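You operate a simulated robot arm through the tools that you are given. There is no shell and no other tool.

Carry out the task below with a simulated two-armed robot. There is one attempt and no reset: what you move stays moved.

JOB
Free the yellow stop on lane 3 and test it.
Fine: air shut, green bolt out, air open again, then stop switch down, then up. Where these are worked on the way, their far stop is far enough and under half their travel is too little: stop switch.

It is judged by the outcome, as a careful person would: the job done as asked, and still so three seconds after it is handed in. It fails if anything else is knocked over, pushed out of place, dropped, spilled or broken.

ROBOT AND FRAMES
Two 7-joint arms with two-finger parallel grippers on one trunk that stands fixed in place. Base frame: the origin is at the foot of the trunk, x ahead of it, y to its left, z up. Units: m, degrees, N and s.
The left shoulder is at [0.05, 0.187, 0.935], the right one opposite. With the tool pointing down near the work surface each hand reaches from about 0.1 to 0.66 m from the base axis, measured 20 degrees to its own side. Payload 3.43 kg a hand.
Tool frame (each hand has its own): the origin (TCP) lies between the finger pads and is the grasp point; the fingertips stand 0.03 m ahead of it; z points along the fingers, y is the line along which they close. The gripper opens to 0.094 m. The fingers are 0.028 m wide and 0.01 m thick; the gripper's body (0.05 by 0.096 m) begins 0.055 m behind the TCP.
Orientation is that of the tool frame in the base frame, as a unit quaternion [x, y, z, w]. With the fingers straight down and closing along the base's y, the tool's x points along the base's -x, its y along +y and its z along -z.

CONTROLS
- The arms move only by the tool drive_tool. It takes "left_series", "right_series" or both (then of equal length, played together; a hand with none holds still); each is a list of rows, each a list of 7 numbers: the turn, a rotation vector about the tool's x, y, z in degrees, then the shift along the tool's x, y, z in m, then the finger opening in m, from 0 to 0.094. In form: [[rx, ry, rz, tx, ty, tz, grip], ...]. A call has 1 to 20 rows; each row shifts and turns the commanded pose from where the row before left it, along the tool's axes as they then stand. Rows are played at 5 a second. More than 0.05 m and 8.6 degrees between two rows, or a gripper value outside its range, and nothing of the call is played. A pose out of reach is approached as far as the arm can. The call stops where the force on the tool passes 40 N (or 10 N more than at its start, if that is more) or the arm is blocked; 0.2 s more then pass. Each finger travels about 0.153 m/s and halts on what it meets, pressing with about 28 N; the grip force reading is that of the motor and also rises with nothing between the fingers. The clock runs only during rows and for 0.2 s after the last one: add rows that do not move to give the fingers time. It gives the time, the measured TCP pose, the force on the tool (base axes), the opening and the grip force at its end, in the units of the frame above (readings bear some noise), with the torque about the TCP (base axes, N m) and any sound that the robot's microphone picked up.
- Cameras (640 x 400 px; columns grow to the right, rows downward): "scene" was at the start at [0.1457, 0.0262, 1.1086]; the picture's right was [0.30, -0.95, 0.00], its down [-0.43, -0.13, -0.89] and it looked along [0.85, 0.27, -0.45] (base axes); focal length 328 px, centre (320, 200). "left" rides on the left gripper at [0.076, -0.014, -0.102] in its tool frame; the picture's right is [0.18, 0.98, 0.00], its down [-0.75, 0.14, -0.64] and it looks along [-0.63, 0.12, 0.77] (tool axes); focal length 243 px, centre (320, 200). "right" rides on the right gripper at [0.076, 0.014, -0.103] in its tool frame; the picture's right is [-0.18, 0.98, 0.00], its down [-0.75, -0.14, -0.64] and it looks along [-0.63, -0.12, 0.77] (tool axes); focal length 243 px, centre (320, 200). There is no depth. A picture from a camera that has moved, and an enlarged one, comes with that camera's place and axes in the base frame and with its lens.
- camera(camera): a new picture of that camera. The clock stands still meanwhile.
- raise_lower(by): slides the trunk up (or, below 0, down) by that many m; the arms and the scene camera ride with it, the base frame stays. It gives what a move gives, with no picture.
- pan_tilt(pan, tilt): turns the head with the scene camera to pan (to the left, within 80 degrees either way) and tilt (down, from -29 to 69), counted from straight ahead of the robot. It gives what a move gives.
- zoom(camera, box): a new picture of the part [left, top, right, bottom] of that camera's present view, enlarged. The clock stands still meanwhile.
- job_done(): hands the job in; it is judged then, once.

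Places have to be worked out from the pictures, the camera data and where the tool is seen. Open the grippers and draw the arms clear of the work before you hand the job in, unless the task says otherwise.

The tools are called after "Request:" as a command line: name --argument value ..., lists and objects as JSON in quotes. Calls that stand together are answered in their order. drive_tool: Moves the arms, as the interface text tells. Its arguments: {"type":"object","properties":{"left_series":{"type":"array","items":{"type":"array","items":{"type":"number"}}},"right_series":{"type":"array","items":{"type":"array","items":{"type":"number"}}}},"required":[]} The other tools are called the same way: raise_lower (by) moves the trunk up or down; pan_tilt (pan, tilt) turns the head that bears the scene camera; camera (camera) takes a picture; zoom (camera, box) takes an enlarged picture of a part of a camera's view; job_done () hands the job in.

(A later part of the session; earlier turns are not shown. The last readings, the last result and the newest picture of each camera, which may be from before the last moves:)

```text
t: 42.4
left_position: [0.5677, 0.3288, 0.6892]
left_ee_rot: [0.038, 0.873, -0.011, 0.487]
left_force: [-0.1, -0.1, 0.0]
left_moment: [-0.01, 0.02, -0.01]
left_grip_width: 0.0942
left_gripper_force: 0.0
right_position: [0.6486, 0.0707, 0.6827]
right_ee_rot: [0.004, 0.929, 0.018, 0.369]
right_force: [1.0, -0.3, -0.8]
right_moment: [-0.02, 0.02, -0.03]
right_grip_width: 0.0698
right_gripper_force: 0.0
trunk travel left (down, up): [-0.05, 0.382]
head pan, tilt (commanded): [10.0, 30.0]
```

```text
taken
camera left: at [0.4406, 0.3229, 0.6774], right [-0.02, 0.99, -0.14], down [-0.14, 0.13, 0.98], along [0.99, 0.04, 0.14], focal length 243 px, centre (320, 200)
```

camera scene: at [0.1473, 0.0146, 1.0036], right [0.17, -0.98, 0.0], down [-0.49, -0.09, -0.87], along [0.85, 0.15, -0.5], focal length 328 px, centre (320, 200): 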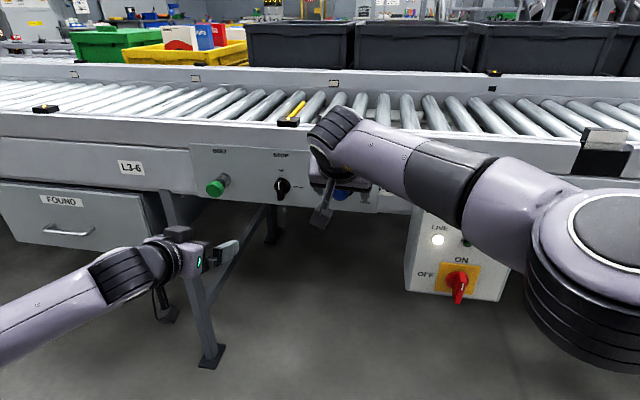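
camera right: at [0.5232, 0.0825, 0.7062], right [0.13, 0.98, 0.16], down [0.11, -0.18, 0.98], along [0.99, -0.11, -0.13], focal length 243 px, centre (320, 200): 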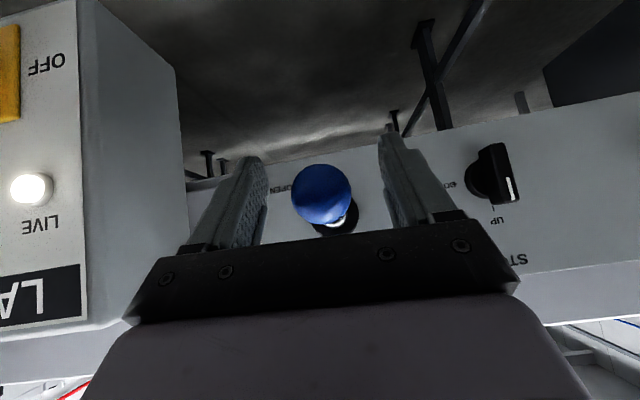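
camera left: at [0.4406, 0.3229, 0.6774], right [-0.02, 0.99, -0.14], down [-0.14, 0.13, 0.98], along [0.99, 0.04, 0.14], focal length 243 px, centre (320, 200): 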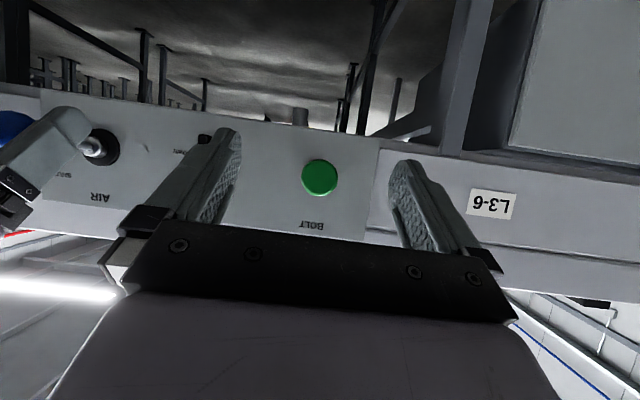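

The ball sits at about [0.654, 0.069, 0.685], mid-travel. I centre on it, grip, and swing the lever down the second half toward OPEN.

Request:
drive_tool --right_series '[[0, 0, 0, -0.0058, -0.0015, 0.0027, 0.07], [0, 0, 0, 0, 0, 0, 0.04], [0, 0, 0, 0, 0, 0, 0.02], [0, 0, 0, 0, 0, 0, 0.02], [0, -4, 0, 0.0043, 0, 0.0048, 0.02], [0, -4, 0, 0.0043, 0, 0.0048, 0.02], [0, -4, 0, 0.0043, 0, 0.0048, 0.02], [0, -4, 0, 0.0043, 0, 0.0048, 0.02], [0, -4, 0, 0.0043, 0, 0.0048, 0.02], [0, -4, 0, 0.0043, 0, 0.0048, 0.02], [0, 0, 0, 0, 0, 0, 0.02]]'

Request:
camera --camera "right"

Request:
camera --camera "left"

Request:
zoom --camera "scene" --box '[120, 60, 420, 270]'

```text
t: 44.8
left_position: [0.5662, 0.3285, 0.6924]
left_ee_rot: [0.039, 0.871, -0.011, 0.489]
left_force: [0.5, -0.1, -0.7]
left_moment: [0.0, 0.0, -0.01]
left_grip_width: 0.0942
left_gripper_force: 0.1
right_position: [0.6639, 0.0698, 0.6557]
right_ee_rot: [0.008, 0.826, 0.015, 0.563]
right_force: [-11.0, 0.0, 37.2]
right_moment: [0.04, 0.51, -0.15]
right_grip_width: 0.0336
right_gripper_force: 44.6
trunk travel left (down, up): [-0.05, 0.382]
head pan, tilt (commanded): [10.0, 30.0]
```

```text
taken
camera right: at [0.5402, 0.0842, 0.6244], right [0.07, 0.98, 0.2], down [-0.32, -0.17, 0.93], along [0.95, -0.13, 0.3], focal length 243 px, centre (320, 200)
```

right: 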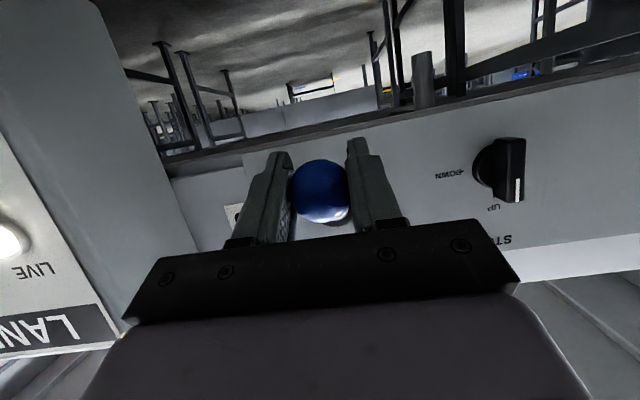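

```text
taken
camera left: at [0.4388, 0.3227, 0.6798], right [-0.02, 0.99, -0.14], down [-0.15, 0.13, 0.98], along [0.99, 0.04, 0.14], focal length 243 px, centre (320, 200)
```

left: 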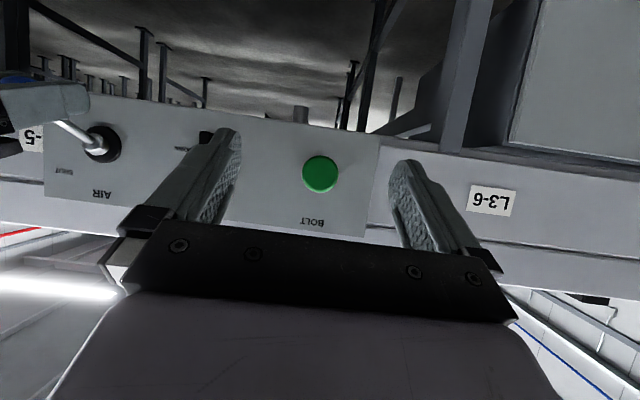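

```text
1.90 times, centred on (270, 165) of scene
camera zoom: at [0.1441, 0.0143, 1.0046], right [0.17, -0.98, 0.0], down [-0.49, -0.09, -0.87], along [0.86, 0.15, -0.5], focal length 625 px, centre (415, 267)
```

zoom: 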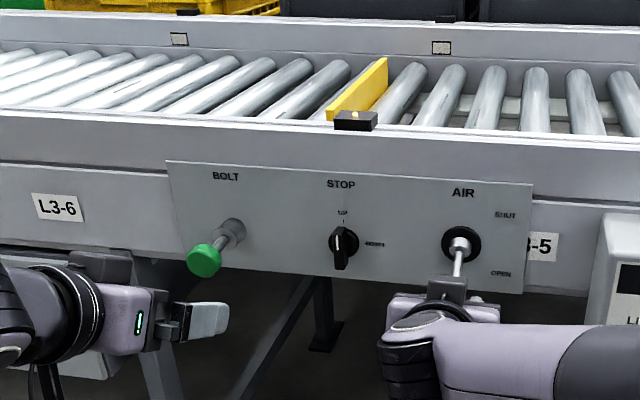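

The ball is back at z≈0.656 with 37 N pushing up, i.e. it is on the OPEN stop. I release and check the lever's rest position.

Request:
drive_tool --right_series '[[0, 0, 0, 0, 0, 0, 0.05], [0, 0, 0, 0, 0, 0, 0.07], [0, 0, 0, 0, 0, 0, 0.094], [0, 0, 0, 0, 0, 0, 0.094]]'

Request:
camera --camera "right"

Request:
camera --camera "left"

Request:
zoom --camera "scene" --box '[120, 60, 420, 270]'

```text
t: 45.8
left_position: [0.5692, 0.3288, 0.6877]
left_ee_rot: [0.038, 0.872, -0.011, 0.487]
left_force: [-0.1, 0.8, 0.1]
left_moment: [-0.03, -0.02, 0.0]
left_grip_width: 0.0938
left_gripper_force: 0.0
right_position: [0.6633, 0.0706, 0.6457]
right_ee_rot: [0.009, 0.832, 0.015, 0.555]
right_force: [-0.5, -0.1, -0.1]
right_moment: [0.01, 0.0, -0.01]
right_grip_width: 0.094
right_gripper_force: 0.1
trunk travel left (down, up): [-0.05, 0.382]
head pan, tilt (commanded): [10.0, 30.0]
```

```text
taken
camera right: at [0.5391, 0.0847, 0.617], right [0.07, 0.98, 0.2], down [-0.3, -0.18, 0.94], along [0.95, -0.12, 0.28], focal length 243 px, centre (320, 200)
```

right: 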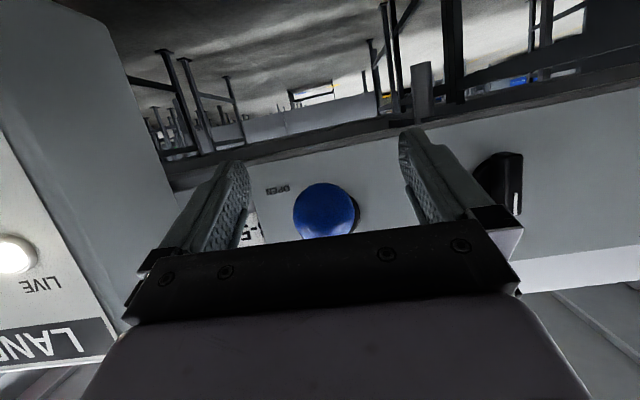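

```text
taken
camera left: at [0.4406, 0.3229, 0.6774], right [-0.02, 0.99, -0.14], down [-0.14, 0.13, 0.98], along [0.99, 0.04, 0.14], focal length 243 px, centre (320, 200)
```

left: 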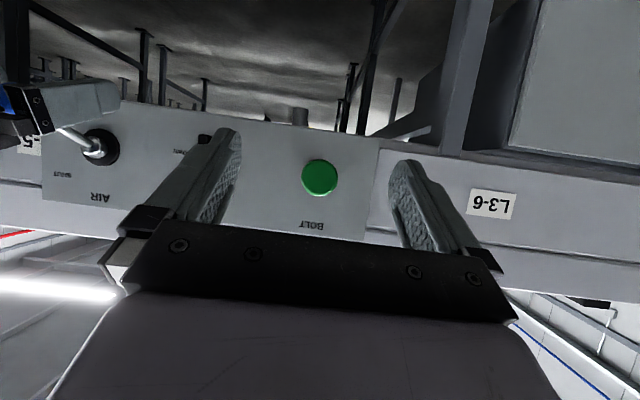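

```text
1.90 times, centred on (270, 165) of scene
camera zoom: at [0.1474, 0.0146, 1.0036], right [0.17, -0.98, 0.0], down [-0.49, -0.09, -0.87], along [0.85, 0.15, -0.5], focal length 625 px, centre (415, 267)
```

zoom: 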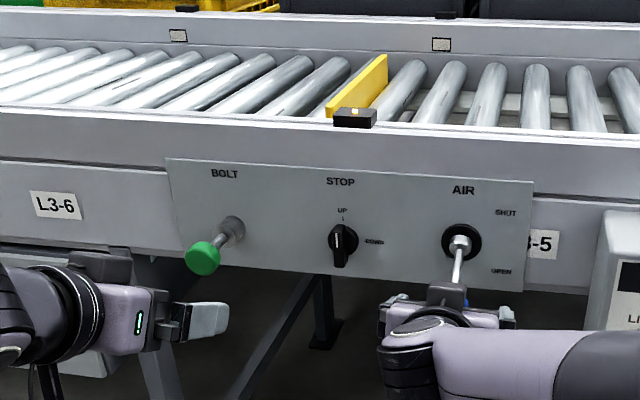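

The lever rests at OPEN (ball z≈0.660, as at the start), the bolt is out and the stop is up. I back the right hand straight off the ball and move the left hand aside to the left to make room.

Request:
drive_tool --right_series '[[0, 0, 0, 0.0128, 0, -0.0308, 0.094], [0, 0, 0, 0.0128, 0, -0.0308, 0.094], [0, 0, 0, 0.0128, 0, -0.0308, 0.094], [0, 0, 0, 0, 0, 0, 0.094]]' --left_series '[[0, 0, 0, 0.0156, 0.0323, -0.0051, 0.094], [0, 0, 0, 0.0156, 0.0323, -0.0051, 0.094], [0, 0, 0, 0.0156, 0.0323, -0.0051, 0.094], [0, 0, 0, 0, 0, 0, 0.094]]'

Request:
camera --camera "scene"

Request:
camera --camera "right"

Request:
camera --camera "left"

```text
t: 46.8
left_position: [0.5384, 0.4294, 0.6589]
left_ee_rot: [0.037, 0.871, -0.009, 0.489]
left_force: [-0.2, 0.3, 0.9]
left_moment: [0.0, 0.02, 0.02]
left_grip_width: 0.0941
left_gripper_force: 0.0
right_position: [0.5625, 0.0721, 0.6452]
right_ee_rot: [0.008, 0.832, 0.016, 0.555]
right_force: [0.0, 0.0, 0.7]
right_moment: [0.0, -0.01, 0.0]
right_grip_width: 0.0942
right_gripper_force: 0.0
trunk travel left (down, up): [-0.05, 0.382]
head pan, tilt (commanded): [10.0, 30.0]
```

```text
taken
camera scene: at [0.1473, 0.0146, 1.0036], right [0.17, -0.98, 0.0], down [-0.49, -0.09, -0.87], along [0.85, 0.15, -0.5], focal length 328 px, centre (320, 200)
```

scene: 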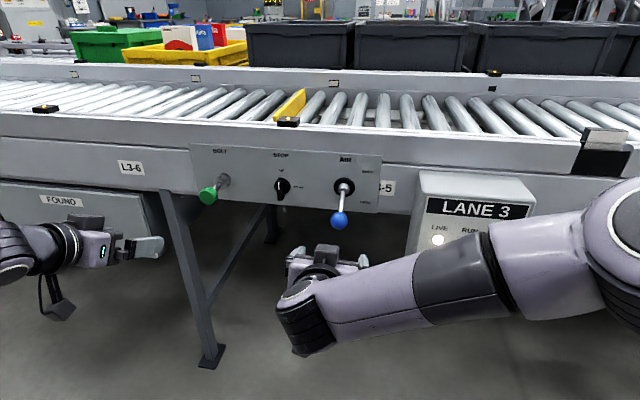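

```text
taken
camera right: at [0.438, 0.0853, 0.6156], right [0.07, 0.98, 0.21], down [-0.3, -0.18, 0.94], along [0.95, -0.12, 0.28], focal length 243 px, centre (320, 200)
```

right: 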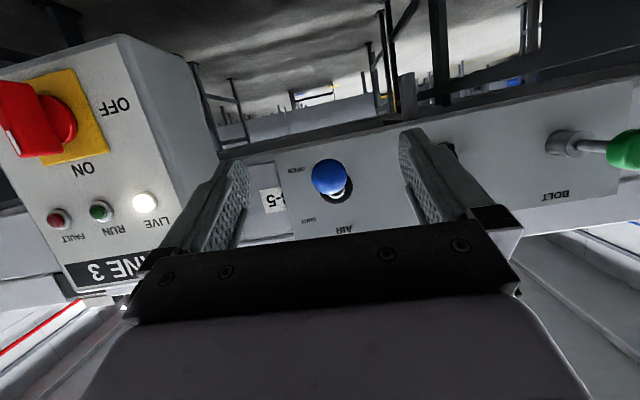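

```text
taken
camera left: at [0.4094, 0.4233, 0.6486], right [-0.02, 0.99, -0.14], down [-0.14, 0.13, 0.98], along [0.99, 0.04, 0.14], focal length 243 px, centre (320, 200)
```

left: 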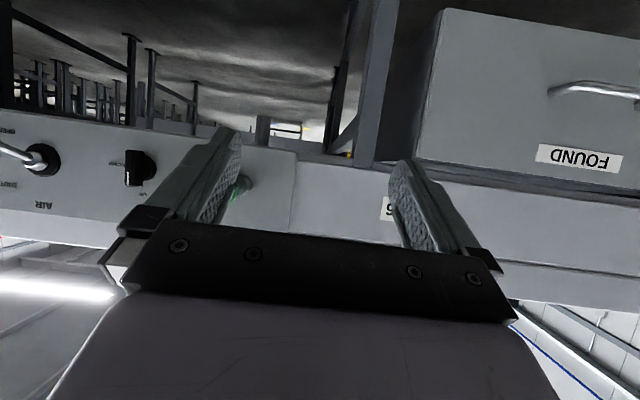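

Everything is as intended so far: lever OPEN, bolt out, stop raised. I bring the right hand in front of the stop switch (y≈0.199) and yaw the left hand so its camera watches the switch from the side.

Request:
drive_tool --right_series '[[0, 0, 0, -0.0125, 0.0428, -0.0051, 0.094], [0, 0, 0, -0.0125, 0.0428, -0.0051, 0.094], [0, 0, 0, -0.0125, 0.0428, -0.0051, 0.094], [0, 0, 0, 0, 0, 0, 0.094], [0, 0, 0, 0, 0, 0, 0.094], [0, 0, 0, 0, 0, 0, 0.094], [0, 0, 0, 0, 0, 0, 0.094]]' --left_series '[[6.39, -0.13, 3.93, 0, 0, 0, 0.094], [6.39, -0.13, 3.93, 0, 0, 0, 0.094], [6.39, -0.13, 3.93, 0, 0, 0, 0.094], [6.39, -0.13, 3.93, 0, 0, 0, 0.094], [6.39, -0.13, 3.93, 0, 0, 0, 0.094], [6.39, -0.13, 3.93, 0, 0, 0, 0.094], [0, 0, 0, 0, 0, 0, 0.094]]'

Request:
camera --camera "scene"

Request:
camera --camera "right"

Request:
camera --camera "left"

```text
t: 48.6
left_position: [0.5369, 0.4299, 0.6587]
left_ee_rot: [0.122, 0.864, -0.058, 0.485]
left_force: [0.0, 0.9, -0.6]
left_moment: [0.0, 0.0, 0.03]
left_grip_width: 0.0939
left_gripper_force: 0.0
left hand out of reach, approached as far as the arm can: row 2, 3, 4, 5, 6
right_position: [0.5911, 0.1348, 0.6892]
right_ee_rot: [0.029, 0.829, -0.003, 0.558]
right_force: [0.2, 0.4, 0.2]
right_moment: [-0.01, 0.0, -0.02]
right_grip_width: 0.0941
right_gripper_force: 0.0
right hand out of reach, approached as far as the arm can: row 3
trunk travel left (down, up): [-0.05, 0.382]
head pan, tilt (commanded): [10.0, 30.0]
stopped in row 7 (right hand): the arm was blocked; the commanded pose is now the measured one
```

```text
taken
camera scene: at [0.1474, 0.0146, 1.0036], right [0.17, -0.98, 0.0], down [-0.49, -0.09, -0.87], along [0.85, 0.15, -0.5], focal length 328 px, centre (320, 200)
```

scene: 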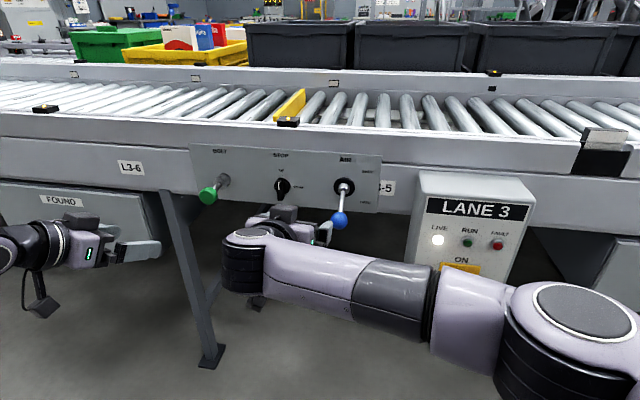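

```text
taken
camera right: at [0.4662, 0.1552, 0.6589], right [0.12, 0.97, 0.2], down [-0.32, -0.15, 0.94], along [0.94, -0.17, 0.29], focal length 243 px, centre (320, 200)
```

right: 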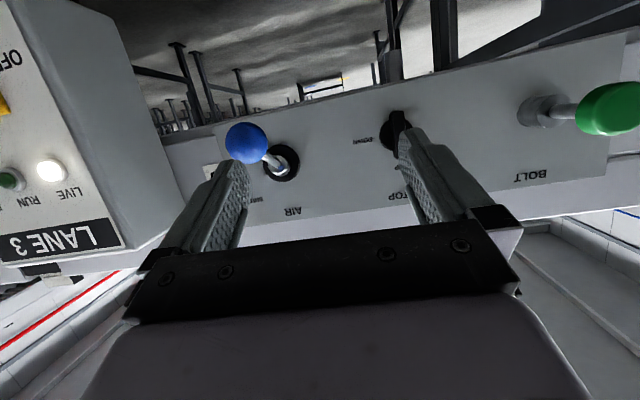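

```text
taken
camera left: at [0.411, 0.4487, 0.6477], right [0.17, 0.98, -0.14], down [-0.11, 0.16, 0.98], along [0.98, -0.15, 0.14], focal length 243 px, centre (320, 200)
```

left: 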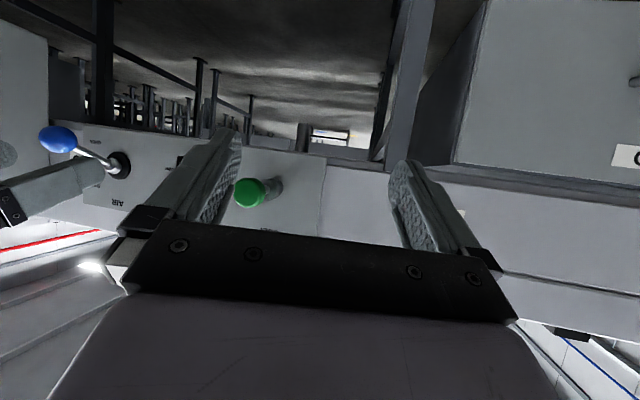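

The right hand was blocked at [0.591, 0.135, 0.689], short of the switch, with its right finger near but not touching the ball (lever unmoved). I withdraw the right hand back and to the right; the left arm will take the switch.

Request:
drive_tool --right_series '[[0, 0, 0, 0, 0, -0.035, 0.094], [0, 0, 0, 0, 0, -0.035, 0.094], [0, 0, 0, 0, -0.03, -0.03, 0.094], [0, 0, 0, 0, -0.045, 0, 0.094], [0, 0, 0, 0, -0.045, 0, 0.094], [0, 0, 0, 0, -0.045, 0, 0.094], [0, 0, 0, 0, 0, 0, 0.094]]'

Request:
camera --camera "scene"

Request:
camera --camera "right"

```text
t: 50.2
left_position: [0.5378, 0.4291, 0.6579]
left_ee_rot: [0.123, 0.864, -0.058, 0.485]
left_force: [-0.4, 0.4, 0.9]
left_moment: [-0.01, -0.01, 0.05]
left_grip_width: 0.0942
left_gripper_force: 0.2
right_position: [0.4881, -0.0249, 0.7215]
right_ee_rot: [0.027, 0.829, 0.0, 0.558]
right_force: [-0.1, -0.2, -0.1]
right_moment: [0.03, 0.02, -0.03]
right_grip_width: 0.0942
right_gripper_force: 0.1
trunk travel left (down, up): [-0.05, 0.382]
head pan, tilt (commanded): [10.0, 30.0]
```

```text
taken
camera scene: at [0.1473, 0.0145, 1.0036], right [0.17, -0.98, 0.0], down [-0.49, -0.09, -0.87], along [0.85, 0.15, -0.5], focal length 328 px, centre (320, 200)
```

scene: 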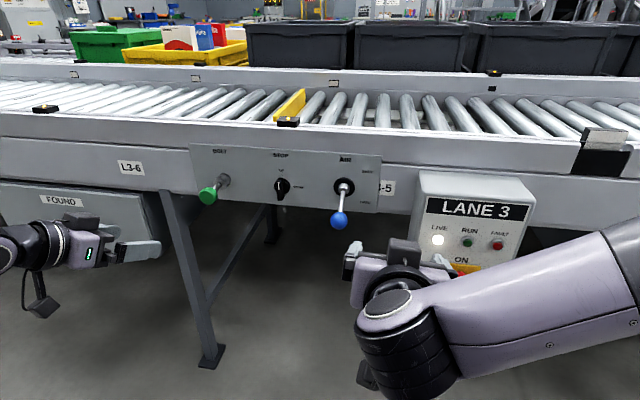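

```text
taken
camera right: at [0.3644, -0.0049, 0.6914], right [0.11, 0.97, 0.2], down [-0.32, -0.15, 0.94], along [0.94, -0.17, 0.29], focal length 243 px, centre (320, 200)
```

right: 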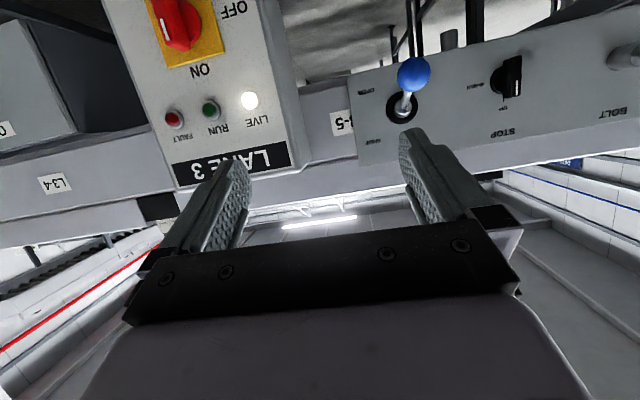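

The right hand is clear, and the switch is in view of the scene and right cameras. I zoom on the switch to measure it.

Request:
zoom --camera "scene" --box '[250, 160, 320, 220]'

Request:
zoom --camera "right" --box '[460, 40, 560, 120]'

Request:
zoom --camera "scene" --box '[170, 130, 410, 240]'

```text
6.67 times, centred on (285, 190) of scene
camera zoom: at [0.1473, 0.0145, 1.0036], right [0.17, -0.98, 0.0], down [-0.49, -0.09, -0.87], along [0.85, 0.15, -0.5], focal length 2188 px, centre (553, 267)
```

zoom: 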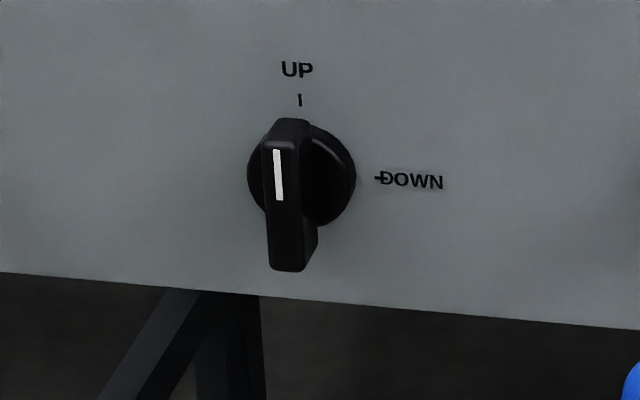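

```text
5.00 times, centred on (510, 80) of right
camera zoom: at [0.3644, -0.0049, 0.6914], right [0.11, 0.97, 0.2], down [-0.32, -0.15, 0.94], along [0.94, -0.17, 0.29], focal length 1213 px, centre (-630, 800)
```

zoom: 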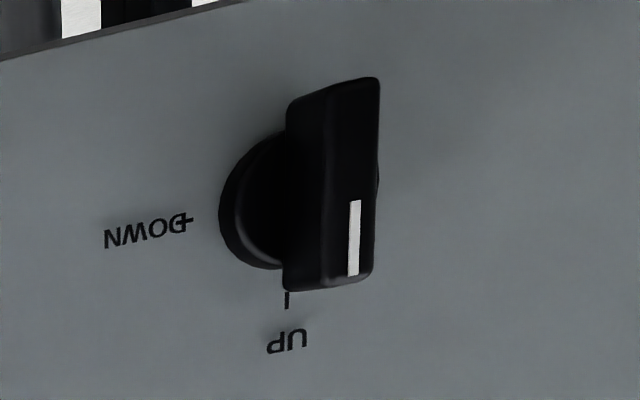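

```text
2.67 times, centred on (290, 185) of scene
camera zoom: at [0.1473, 0.0145, 1.0036], right [0.17, -0.98, 0.0], down [-0.49, -0.09, -0.87], along [0.85, 0.15, -0.5], focal length 875 px, centre (400, 240)
```

zoom: 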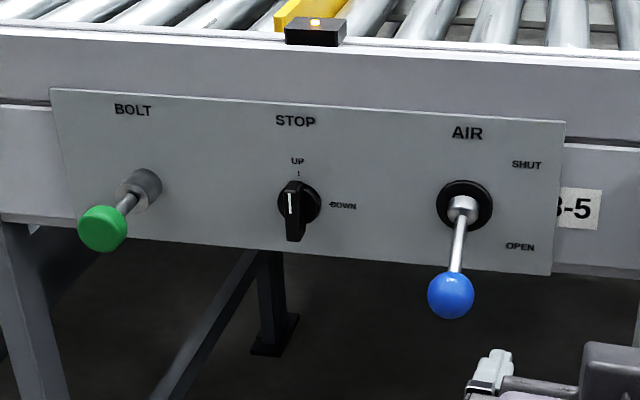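

The switch bar measures about 12 mm wide and 43 mm tall, centred at [_, 0.198, 0.684], sticking out from x≈0.738 to 0.714. I bring the left hand, fingers closed, in front of it, staying well clear (tip x<0.61) of the pulled-out bolt.

Request:
drive_tool --left_series '[[0, 0, 0, -0.0188, -0.0391, 0.0062, 0.05], [0, 0, 0, -0.0188, -0.0391, 0.0062, 0.02], [0, 0, 0, -0.0188, -0.0391, 0.0062, 0.0], [0, 0, 0, -0.0188, -0.0391, 0.0062, 0.0], [0, 0, 0, -0.0188, -0.0391, 0.0062, 0.0], [0, 0, 0, 0, 0, 0, 0.0]]'

Request:
camera --camera "scene"

Request:
camera --camera "left"

```text
t: 51.6
left_position: [0.559, 0.2192, 0.7205]
left_ee_rot: [0.122, 0.864, -0.057, 0.485]
left_force: [-0.1, 0.1, -0.5]
left_moment: [0.01, -0.01, -0.05]
left_grip_width: 0.0
left_gripper_force: 28.0
right_position: [0.4875, -0.0236, 0.7214]
right_ee_rot: [0.027, 0.83, 0.0, 0.558]
right_force: [0.1, -0.6, -0.4]
right_moment: [0.02, 0.03, 0.0]
right_grip_width: 0.094
right_gripper_force: 0.0
trunk travel left (down, up): [-0.05, 0.382]
head pan, tilt (commanded): [10.0, 30.0]
```

```text
taken
camera scene: at [0.1474, 0.0145, 1.0036], right [0.17, -0.98, 0.0], down [-0.49, -0.09, -0.87], along [0.85, 0.15, -0.5], focal length 328 px, centre (320, 200)
```

scene: 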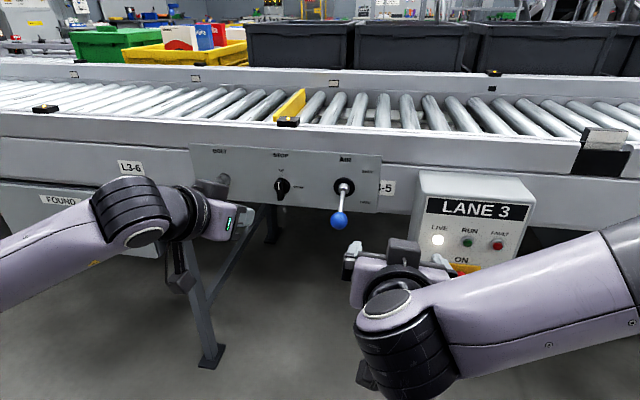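

```text
taken
camera left: at [0.4324, 0.2384, 0.7095], right [0.17, 0.98, -0.14], down [-0.11, 0.16, 0.98], along [0.98, -0.15, 0.14], focal length 243 px, centre (320, 200)
```

left: 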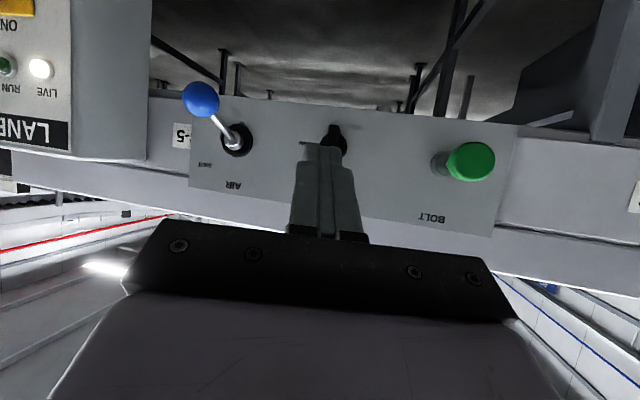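

The left hand is at [0.559, 0.219, 0.721], fingers closed, with the switch straight ahead. I remove most of the 15° yaw and probe how far it can pitch toward horizontal here.

Request:
drive_tool --left_series '[[-6.39, 0.14, -3.92, 0, 0, 0, 0.0], [-6.39, 0.14, -3.92, 0, 0, 0, 0.0], [0, -8, 0, 0, 0, 0, 0.0], [0, -8, 0, 0, 0, 0, 0.0], [0, -8, 0, 0, 0, 0, 0.0], [0, 0, 0, 0, 0, 0, 0.0]]'

Request:
camera --camera "left"

```text
t: 53.0
left_position: [0.5576, 0.2231, 0.7299]
left_ee_rot: [0.022, 0.825, 0.004, 0.565]
left_force: [-0.2, -0.1, 0.0]
left_moment: [-0.01, 0.02, 0.01]
left_grip_width: 0.0
left_gripper_force: 27.8
left hand out of reach, approached as far as the arm can: row 4, 5
right_position: [0.4886, -0.0236, 0.7224]
right_ee_rot: [0.027, 0.829, 0.0, 0.558]
right_force: [0.0, -0.2, -1.1]
right_moment: [0.0, -0.03, 0.01]
right_grip_width: 0.0939
right_gripper_force: 0.0
trunk travel left (down, up): [-0.05, 0.382]
head pan, tilt (commanded): [10.0, 30.0]
```

```text
taken
camera left: at [0.4341, 0.2121, 0.6961], right [-0.04, 0.99, -0.14], down [-0.32, 0.12, 0.94], along [0.95, 0.08, 0.32], focal length 243 px, centre (320, 200)
```

left: 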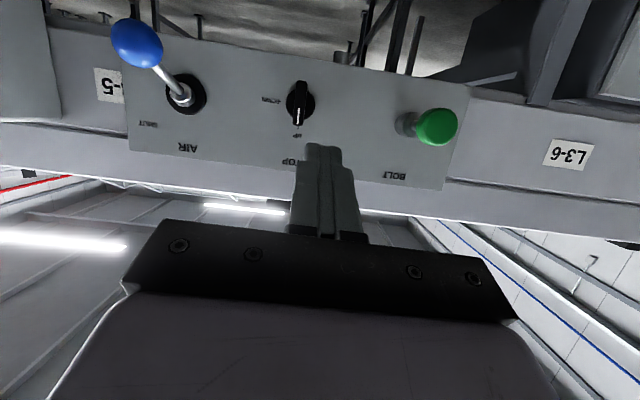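

The left reaches about 69° pitch here, enough for pushing the bar with the closed fingertips. I ease the pitch to 65° and advance to just short of the switch, slightly left of and above the bar's top end, to check alignment.

Request:
drive_tool --left_series '[[0, 4, 0, 0, 0, 0, 0.0], [0, 0, 0, -0.0127, 0, 0.0375, 0.0], [0, 0, 0, -0.0127, 0, 0.0375, 0.0], [0, 0, 0, -0.0127, 0, 0.0375, 0.0], [0, 0, 0, 0, 0, 0, 0.0]]'

Request:
camera --camera "left"

Request:
zoom --camera "scene" --box '[170, 120, 370, 245]'

Request:
zoom --camera "right" --box '[400, 0, 640, 150]'

```text
t: 54.2
left_position: [0.6724, 0.2191, 0.7185]
left_ee_rot: [0.021, 0.844, 0.005, 0.535]
left_force: [0.0, 0.2, -0.5]
left_moment: [0.0, -0.02, -0.01]
left_grip_width: 0.0
left_gripper_force: 27.6
right_position: [0.4885, -0.0243, 0.7217]
right_ee_rot: [0.026, 0.829, 0.0, 0.558]
right_force: [0.1, 0.5, 0.1]
right_moment: [0.02, 0.01, 0.0]
right_grip_width: 0.0941
right_gripper_force: 0.2
trunk travel left (down, up): [-0.05, 0.382]
head pan, tilt (commanded): [10.0, 30.0]
```

```text
taken
camera left: at [0.5466, 0.2086, 0.6929], right [-0.05, 0.99, -0.14], down [-0.26, 0.12, 0.96], along [0.97, 0.08, 0.25], focal length 243 px, centre (320, 200)
```

left: 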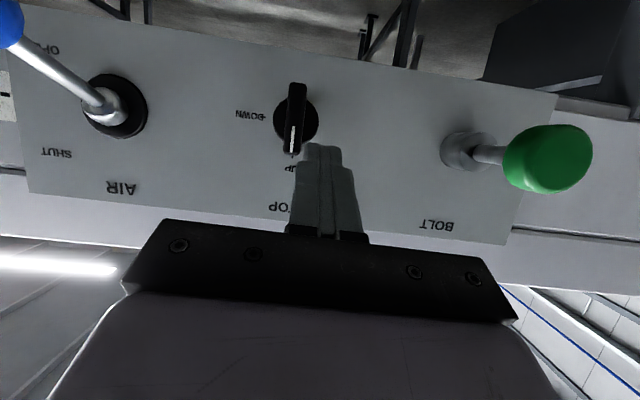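

```text
3.20 times, centred on (270, 182) of scene
camera zoom: at [0.1474, 0.0146, 1.0036], right [0.17, -0.98, 0.0], down [-0.49, -0.09, -0.87], along [0.85, 0.15, -0.5], focal length 1050 px, centre (480, 256)
```

zoom: 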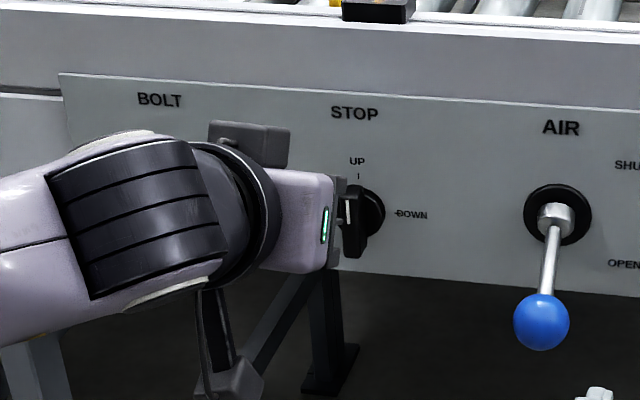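

```text
2.67 times, centred on (520, 75) of right
camera zoom: at [0.3645, -0.0044, 0.6913], right [0.11, 0.97, 0.2], down [-0.32, -0.15, 0.94], along [0.94, -0.17, 0.29], focal length 647 px, centre (-213, 533)
```

zoom: 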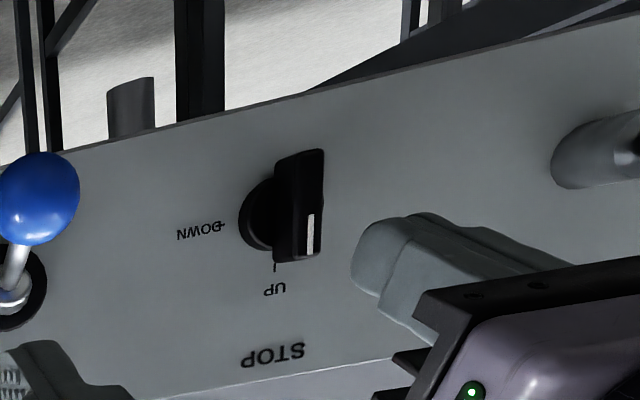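

The right camera gives a good side view: the left fingertips are just above-left of the bar's top end. I advance 31 mm so the fingertips sit beside the bar's top end, on its left.

Request:
drive_tool --left_series '[[0, 0, 0, -0.0048, 0.0014, 0.0149, 0.0], [0, 0, 0, -0.0048, 0.0014, 0.0149, 0.0], [0, 0, 0, 0, 0, 0, 0.0]]'

Request:
camera --camera "left"

Request:
zoom --camera "right" --box '[440, 20, 600, 120]'

Request:
zoom --camera "scene" --box '[210, 140, 330, 220]'

```text
t: 55.0
left_position: [0.7046, 0.2225, 0.7131]
left_ee_rot: [0.021, 0.844, 0.005, 0.536]
left_force: [-0.2, 0.4, 0.9]
left_moment: [0.0, 0.0, 0.01]
left_grip_width: 0.0001
left_gripper_force: 27.7
right_position: [0.4891, -0.0229, 0.7219]
right_ee_rot: [0.026, 0.829, 0.001, 0.558]
right_force: [0.1, 0.5, -0.2]
right_moment: [0.01, -0.02, 0.0]
right_grip_width: 0.094
right_gripper_force: 0.1
trunk travel left (down, up): [-0.05, 0.382]
head pan, tilt (commanded): [10.0, 30.0]
```

```text
taken
camera left: at [0.578, 0.2106, 0.688], right [-0.05, 0.99, -0.14], down [-0.26, 0.12, 0.96], along [0.97, 0.08, 0.25], focal length 243 px, centre (320, 200)
```

left: 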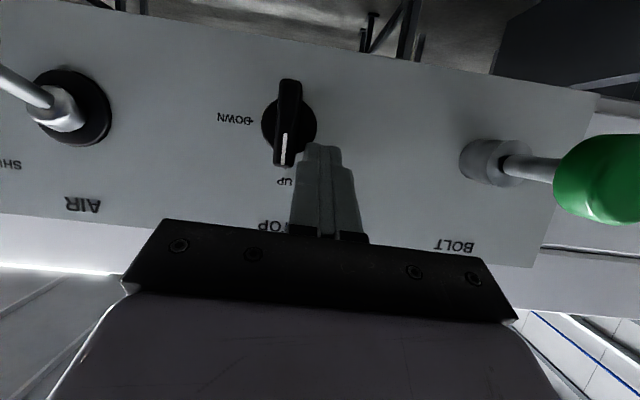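

```text
4.00 times, centred on (520, 70) of right
camera zoom: at [0.3645, -0.0044, 0.6913], right [0.11, 0.97, 0.2], down [-0.32, -0.15, 0.94], along [0.94, -0.17, 0.29], focal length 970 px, centre (-480, 720)
```

zoom: 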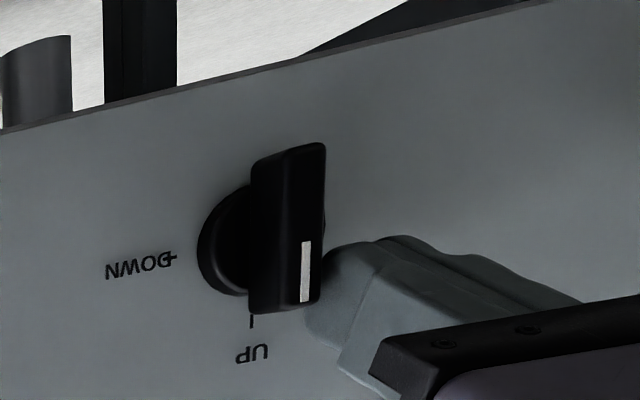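

```text
5.00 times, centred on (270, 180) of scene
camera zoom: at [0.1474, 0.0146, 1.0036], right [0.17, -0.98, 0.0], down [-0.49, -0.09, -0.87], along [0.85, 0.15, -0.5], focal length 1641 px, centre (570, 300)
```

zoom: 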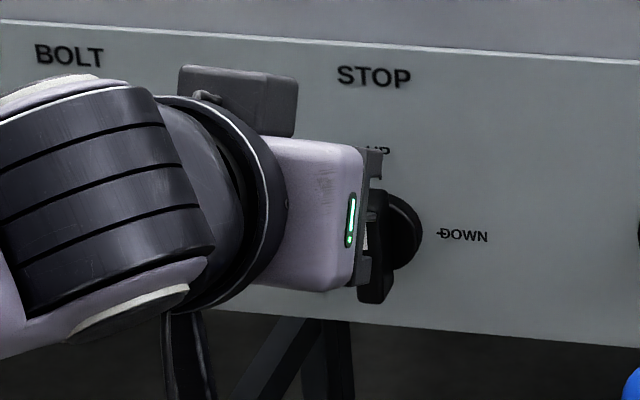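

The fingertips are on the left of the bar's top end, clear of it. I push right (−y) 24 mm in small steps to start turning the switch clockwise toward DOWN.

Request:
drive_tool --left_series '[[0, 0, 0, 0, -0.004, 0, 0.0], [0, 0, 0, 0, -0.004, 0, 0.0], [0, 0, 0, 0, -0.004, 0, 0.0], [0, 0, 0, 0, -0.004, 0, 0.0], [0, 0, 0, 0, -0.004, 0, 0.0], [0, 0, 0, 0, -0.004, 0, 0.0], [0, 0, 0, 0, 0, 0, 0.0]]'

Request:
camera --camera "left"

Request:
zoom --camera "right" --box '[440, 20, 600, 120]'

Request:
camera --camera "scene"

```text
t: 56.1
left_position: [0.705, 0.2146, 0.7135]
left_ee_rot: [0.015, 0.845, 0.014, 0.535]
left_force: [-24.2, 6.5, 6.6]
left_moment: [0.06, 0.23, -0.11]
left_grip_width: 0.0
left_gripper_force: 27.6
right_position: [0.4865, -0.0233, 0.7233]
right_ee_rot: [0.027, 0.829, 0.0, 0.559]
right_force: [0.5, 1.3, -1.5]
right_moment: [0.0, -0.02, 0.0]
right_grip_width: 0.0938
right_gripper_force: 0.0
trunk travel left (down, up): [-0.05, 0.382]
head pan, tilt (commanded): [10.0, 30.0]
stopped in row 5 (left hand): the force on the tool passed its limit at 43 N (the readings are from after the stop); the commanded pose is now the measured one
```

```text
taken
camera left: at [0.5797, 0.2009, 0.6881], right [-0.07, 0.99, -0.13], down [-0.26, 0.11, 0.96], along [0.96, 0.1, 0.25], focal length 243 px, centre (320, 200)
```

left: 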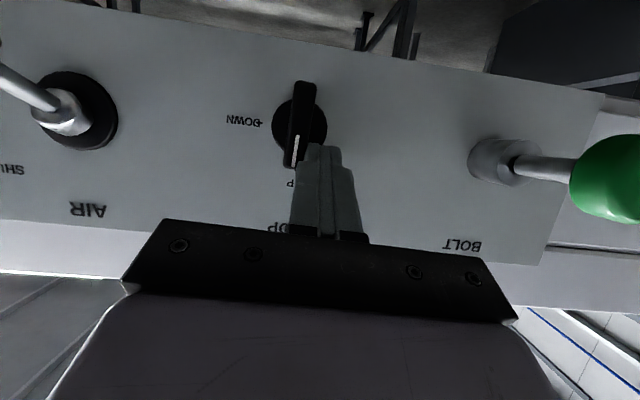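

```text
4.00 times, centred on (520, 70) of right
camera zoom: at [0.3635, -0.0042, 0.6923], right [0.11, 0.97, 0.2], down [-0.32, -0.15, 0.93], along [0.94, -0.17, 0.29], focal length 970 px, centre (-480, 720)
```

zoom: 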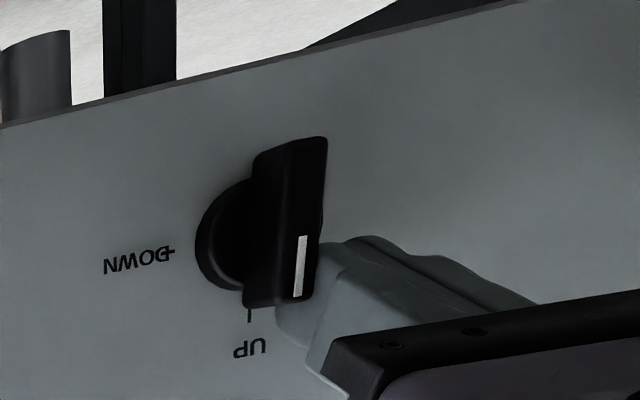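

```text
taken
camera scene: at [0.1456, 0.0148, 1.004], right [0.17, -0.98, 0.0], down [-0.49, -0.09, -0.87], along [0.85, 0.15, -0.5], focal length 328 px, centre (320, 200)
```

scene: 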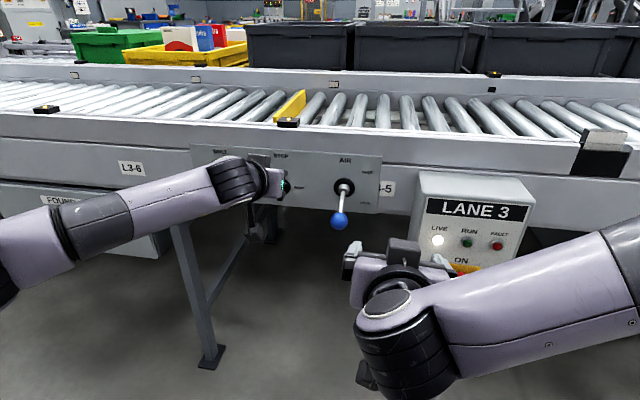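

The trip at 43 N turned the bar only about 8°, because I was pushing too close to its centre (and a bit deep in x). I back off, rise 7 mm and pull out 3 mm so the push acts near the bar's end.

Request:
drive_tool --left_series '[[0, 0, 0, 0, 0.006, 0, 0.0], [0, 0, 0, -0.0048, 0, -0.0057, 0.0], [0, 0, 0, 0, 0, 0, 0.0]]'

Request:
camera --camera "left"

Request:
zoom --camera "right" --box '[440, 20, 600, 120]'

```text
t: 56.9
left_position: [0.7033, 0.2191, 0.7176]
left_ee_rot: [0.016, 0.845, 0.014, 0.534]
left_force: [0.1, 0.5, 0.6]
left_moment: [0.01, 0.0, -0.01]
left_grip_width: 0.0002
left_gripper_force: 28.3
right_position: [0.4873, -0.0233, 0.7217]
right_ee_rot: [0.027, 0.829, -0.001, 0.558]
right_force: [0.1, 0.5, -0.4]
right_moment: [0.03, -0.01, -0.02]
right_grip_width: 0.0942
right_gripper_force: 0.0
trunk travel left (down, up): [-0.05, 0.382]
head pan, tilt (commanded): [10.0, 30.0]
```

```text
taken
camera left: at [0.5778, 0.2048, 0.6921], right [-0.07, 0.99, -0.13], down [-0.26, 0.11, 0.96], along [0.96, 0.1, 0.25], focal length 243 px, centre (320, 200)
```

left: 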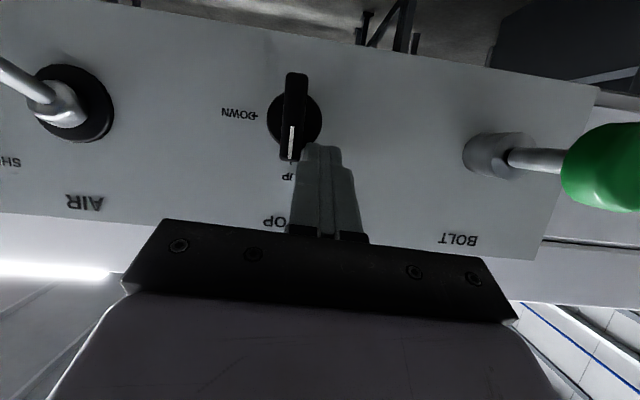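

```text
4.00 times, centred on (520, 70) of right
camera zoom: at [0.3645, -0.0044, 0.6913], right [0.11, 0.97, 0.2], down [-0.32, -0.15, 0.94], along [0.94, -0.17, 0.29], focal length 970 px, centre (-480, 720)
```

zoom: 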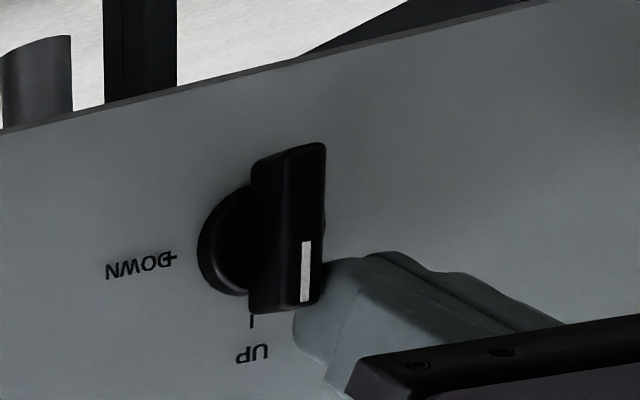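

The bar sprang back to UP (it has a detent), and my fingertip is now nearer its end. I push along an arc to the right and then down, following the bar's end with a few millimetres of lead.

Request:
drive_tool --left_series '[[0, 0, 0, -0.0023, -0.004, -0.001, 0.0], [0, 0, 0, -0.0002, -0.005, 0, 0.0], [0, 0, 0, 0.0001, -0.004, 0.0001, 0.0], [0, 0, 0, 0.0012, -0.0039, 0.0006, 0.0], [0, 0, 0, 0.002, -0.0032, 0.001, 0.0], [0, 0, 0, 0.0029, -0.0026, 0.0014, 0.0], [0, 0, 0, 0.0033, -0.0018, 0.0016, 0.0], [0, 0, 0, 0.0036, -0.0007, 0.0017, 0.0], [0, 0, 0, 0.0027, -0.0001, 0.0013, 0.0], [0, 0, 0, 0, 0, 0, 0.0]]'

Request:
camera --camera "left"

Request:
zoom --camera "right" --box '[440, 20, 600, 120]'

Request:
camera --camera "scene"

```text
t: 59.1
left_position: [0.7032, 0.1939, 0.715]
left_ee_rot: [0.014, 0.84, 0.013, 0.543]
left_force: [-8.0, 9.4, 33.7]
left_moment: [0.19, -0.47, 0.21]
left_grip_width: 0.0001
left_gripper_force: 27.8
right_position: [0.4859, -0.024, 0.7237]
right_ee_rot: [0.026, 0.828, 0.0, 0.561]
right_force: [-0.7, 0.2, 0.0]
right_moment: [0.0, 0.0, -0.01]
right_grip_width: 0.0938
right_gripper_force: 0.1
trunk travel left (down, up): [-0.05, 0.382]
head pan, tilt (commanded): [10.0, 30.0]
```

```text
taken
camera left: at [0.5786, 0.1806, 0.6872], right [-0.07, 0.99, -0.13], down [-0.28, 0.11, 0.95], along [0.96, 0.1, 0.27], focal length 243 px, centre (320, 200)
```

left: 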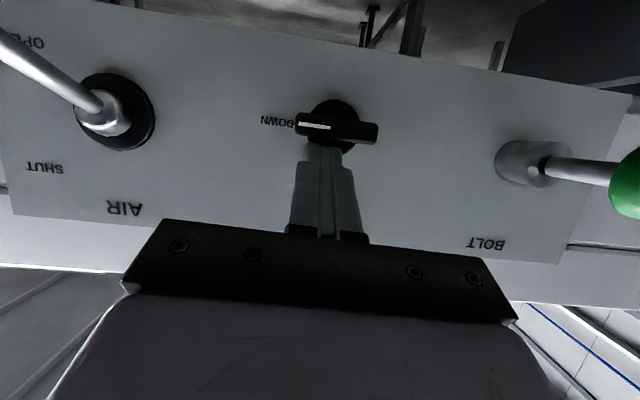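

```text
4.00 times, centred on (520, 70) of right
camera zoom: at [0.3628, -0.0045, 0.6932], right [0.11, 0.97, 0.2], down [-0.32, -0.16, 0.93], along [0.94, -0.17, 0.3], focal length 970 px, centre (-480, 720)
```

zoom: 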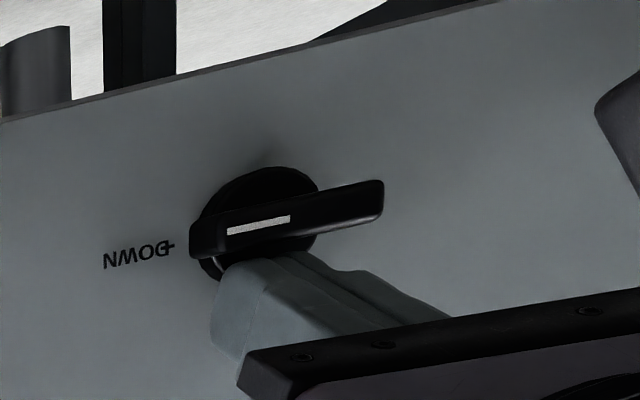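

```text
taken
camera scene: at [0.1442, 0.0143, 1.0045], right [0.17, -0.98, 0.0], down [-0.49, -0.09, -0.87], along [0.86, 0.15, -0.5], focal length 328 px, centre (320, 200)
```

scene: 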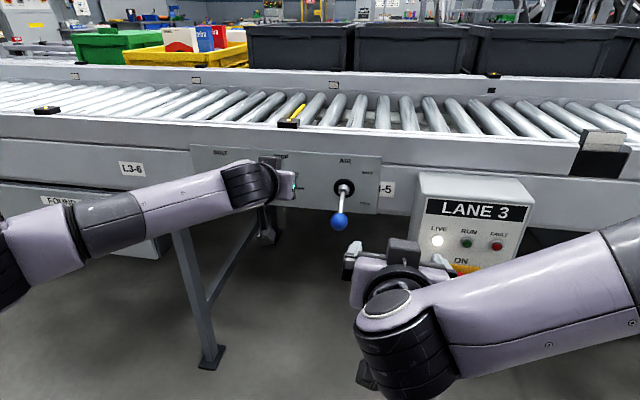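

The switch is now at DOWN (white mark toward DOWN, hard against its stop at 34 N) and the yellow stop has dropped. I lift the fingertip off and move it above the bar's left (tail) end, checking that the switch stays.

Request:
drive_tool --left_series '[[0, 0, 0, -0.0078, 0.0004, -0.0037, 0.0], [0, 0, 0, -0.0078, 0.0004, -0.0037, 0.0], [0, 0, 0, -0.0078, 0.0004, -0.0037, 0.0], [0, 0, 0, 0.0003, 0.0077, 0, 0.0], [0, 0, 0, 0.0003, 0.0077, 0, 0.0], [0, 0, 0, 0.0003, 0.0077, 0, 0.0], [0, 0, 0, 0.0003, 0.0077, 0, 0.0], [0, 0, 0, 0, 0, 0, 0.0]]'

Request:
camera --camera "left"

Request:
zoom --camera "right" --box '[440, 20, 600, 120]'

Request:
zoom --camera "scene" --box '[200, 70, 400, 240]'

```text
t: 60.9
left_position: [0.704, 0.225, 0.7277]
left_ee_rot: [0.015, 0.845, 0.013, 0.534]
left_force: [0.0, -0.2, 1.0]
left_moment: [-0.01, 0.0, 0.01]
left_grip_width: 0.0
left_gripper_force: 28.4
right_position: [0.4883, -0.024, 0.7214]
right_ee_rot: [0.026, 0.829, 0.0, 0.558]
right_force: [0.4, -0.3, -0.1]
right_moment: [-0.02, 0.04, 0.01]
right_grip_width: 0.0942
right_gripper_force: 0.1
trunk travel left (down, up): [-0.05, 0.382]
head pan, tilt (commanded): [10.0, 30.0]
```

```text
taken
camera left: at [0.5776, 0.2124, 0.7028], right [-0.07, 0.99, -0.13], down [-0.26, 0.11, 0.96], along [0.96, 0.1, 0.25], focal length 243 px, centre (320, 200)
```

left: 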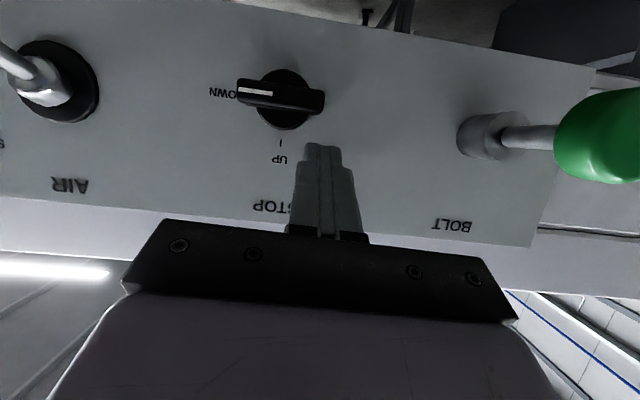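

```text
4.00 times, centred on (520, 70) of right
camera zoom: at [0.3645, -0.0044, 0.6913], right [0.11, 0.97, 0.2], down [-0.32, -0.15, 0.94], along [0.94, -0.17, 0.29], focal length 970 px, centre (-480, 720)
```

zoom: 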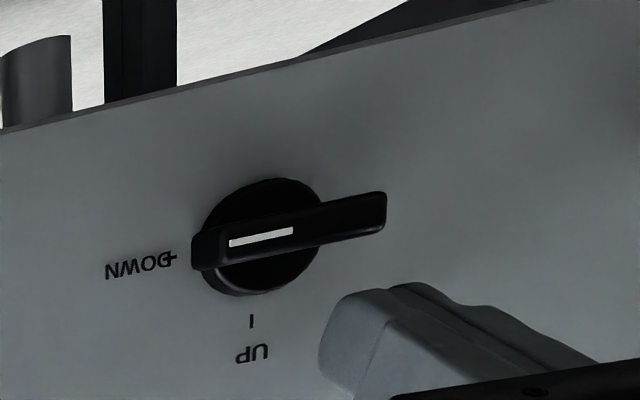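

```text
2.35 times, centred on (300, 155) of scene
camera zoom: at [0.1474, 0.0146, 1.0036], right [0.17, -0.98, 0.0], down [-0.49, -0.09, -0.87], along [0.85, 0.15, -0.5], focal length 772 px, centre (367, 306)
```

zoom: 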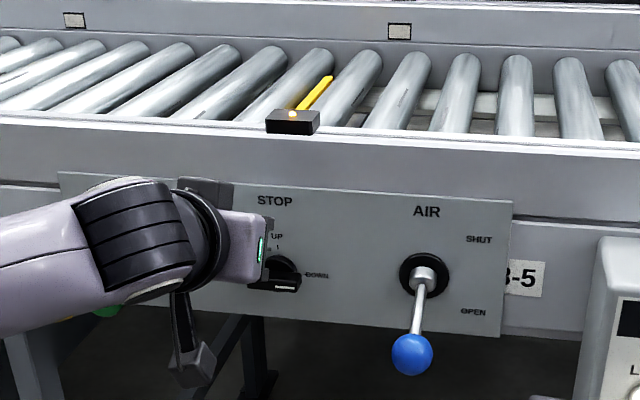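

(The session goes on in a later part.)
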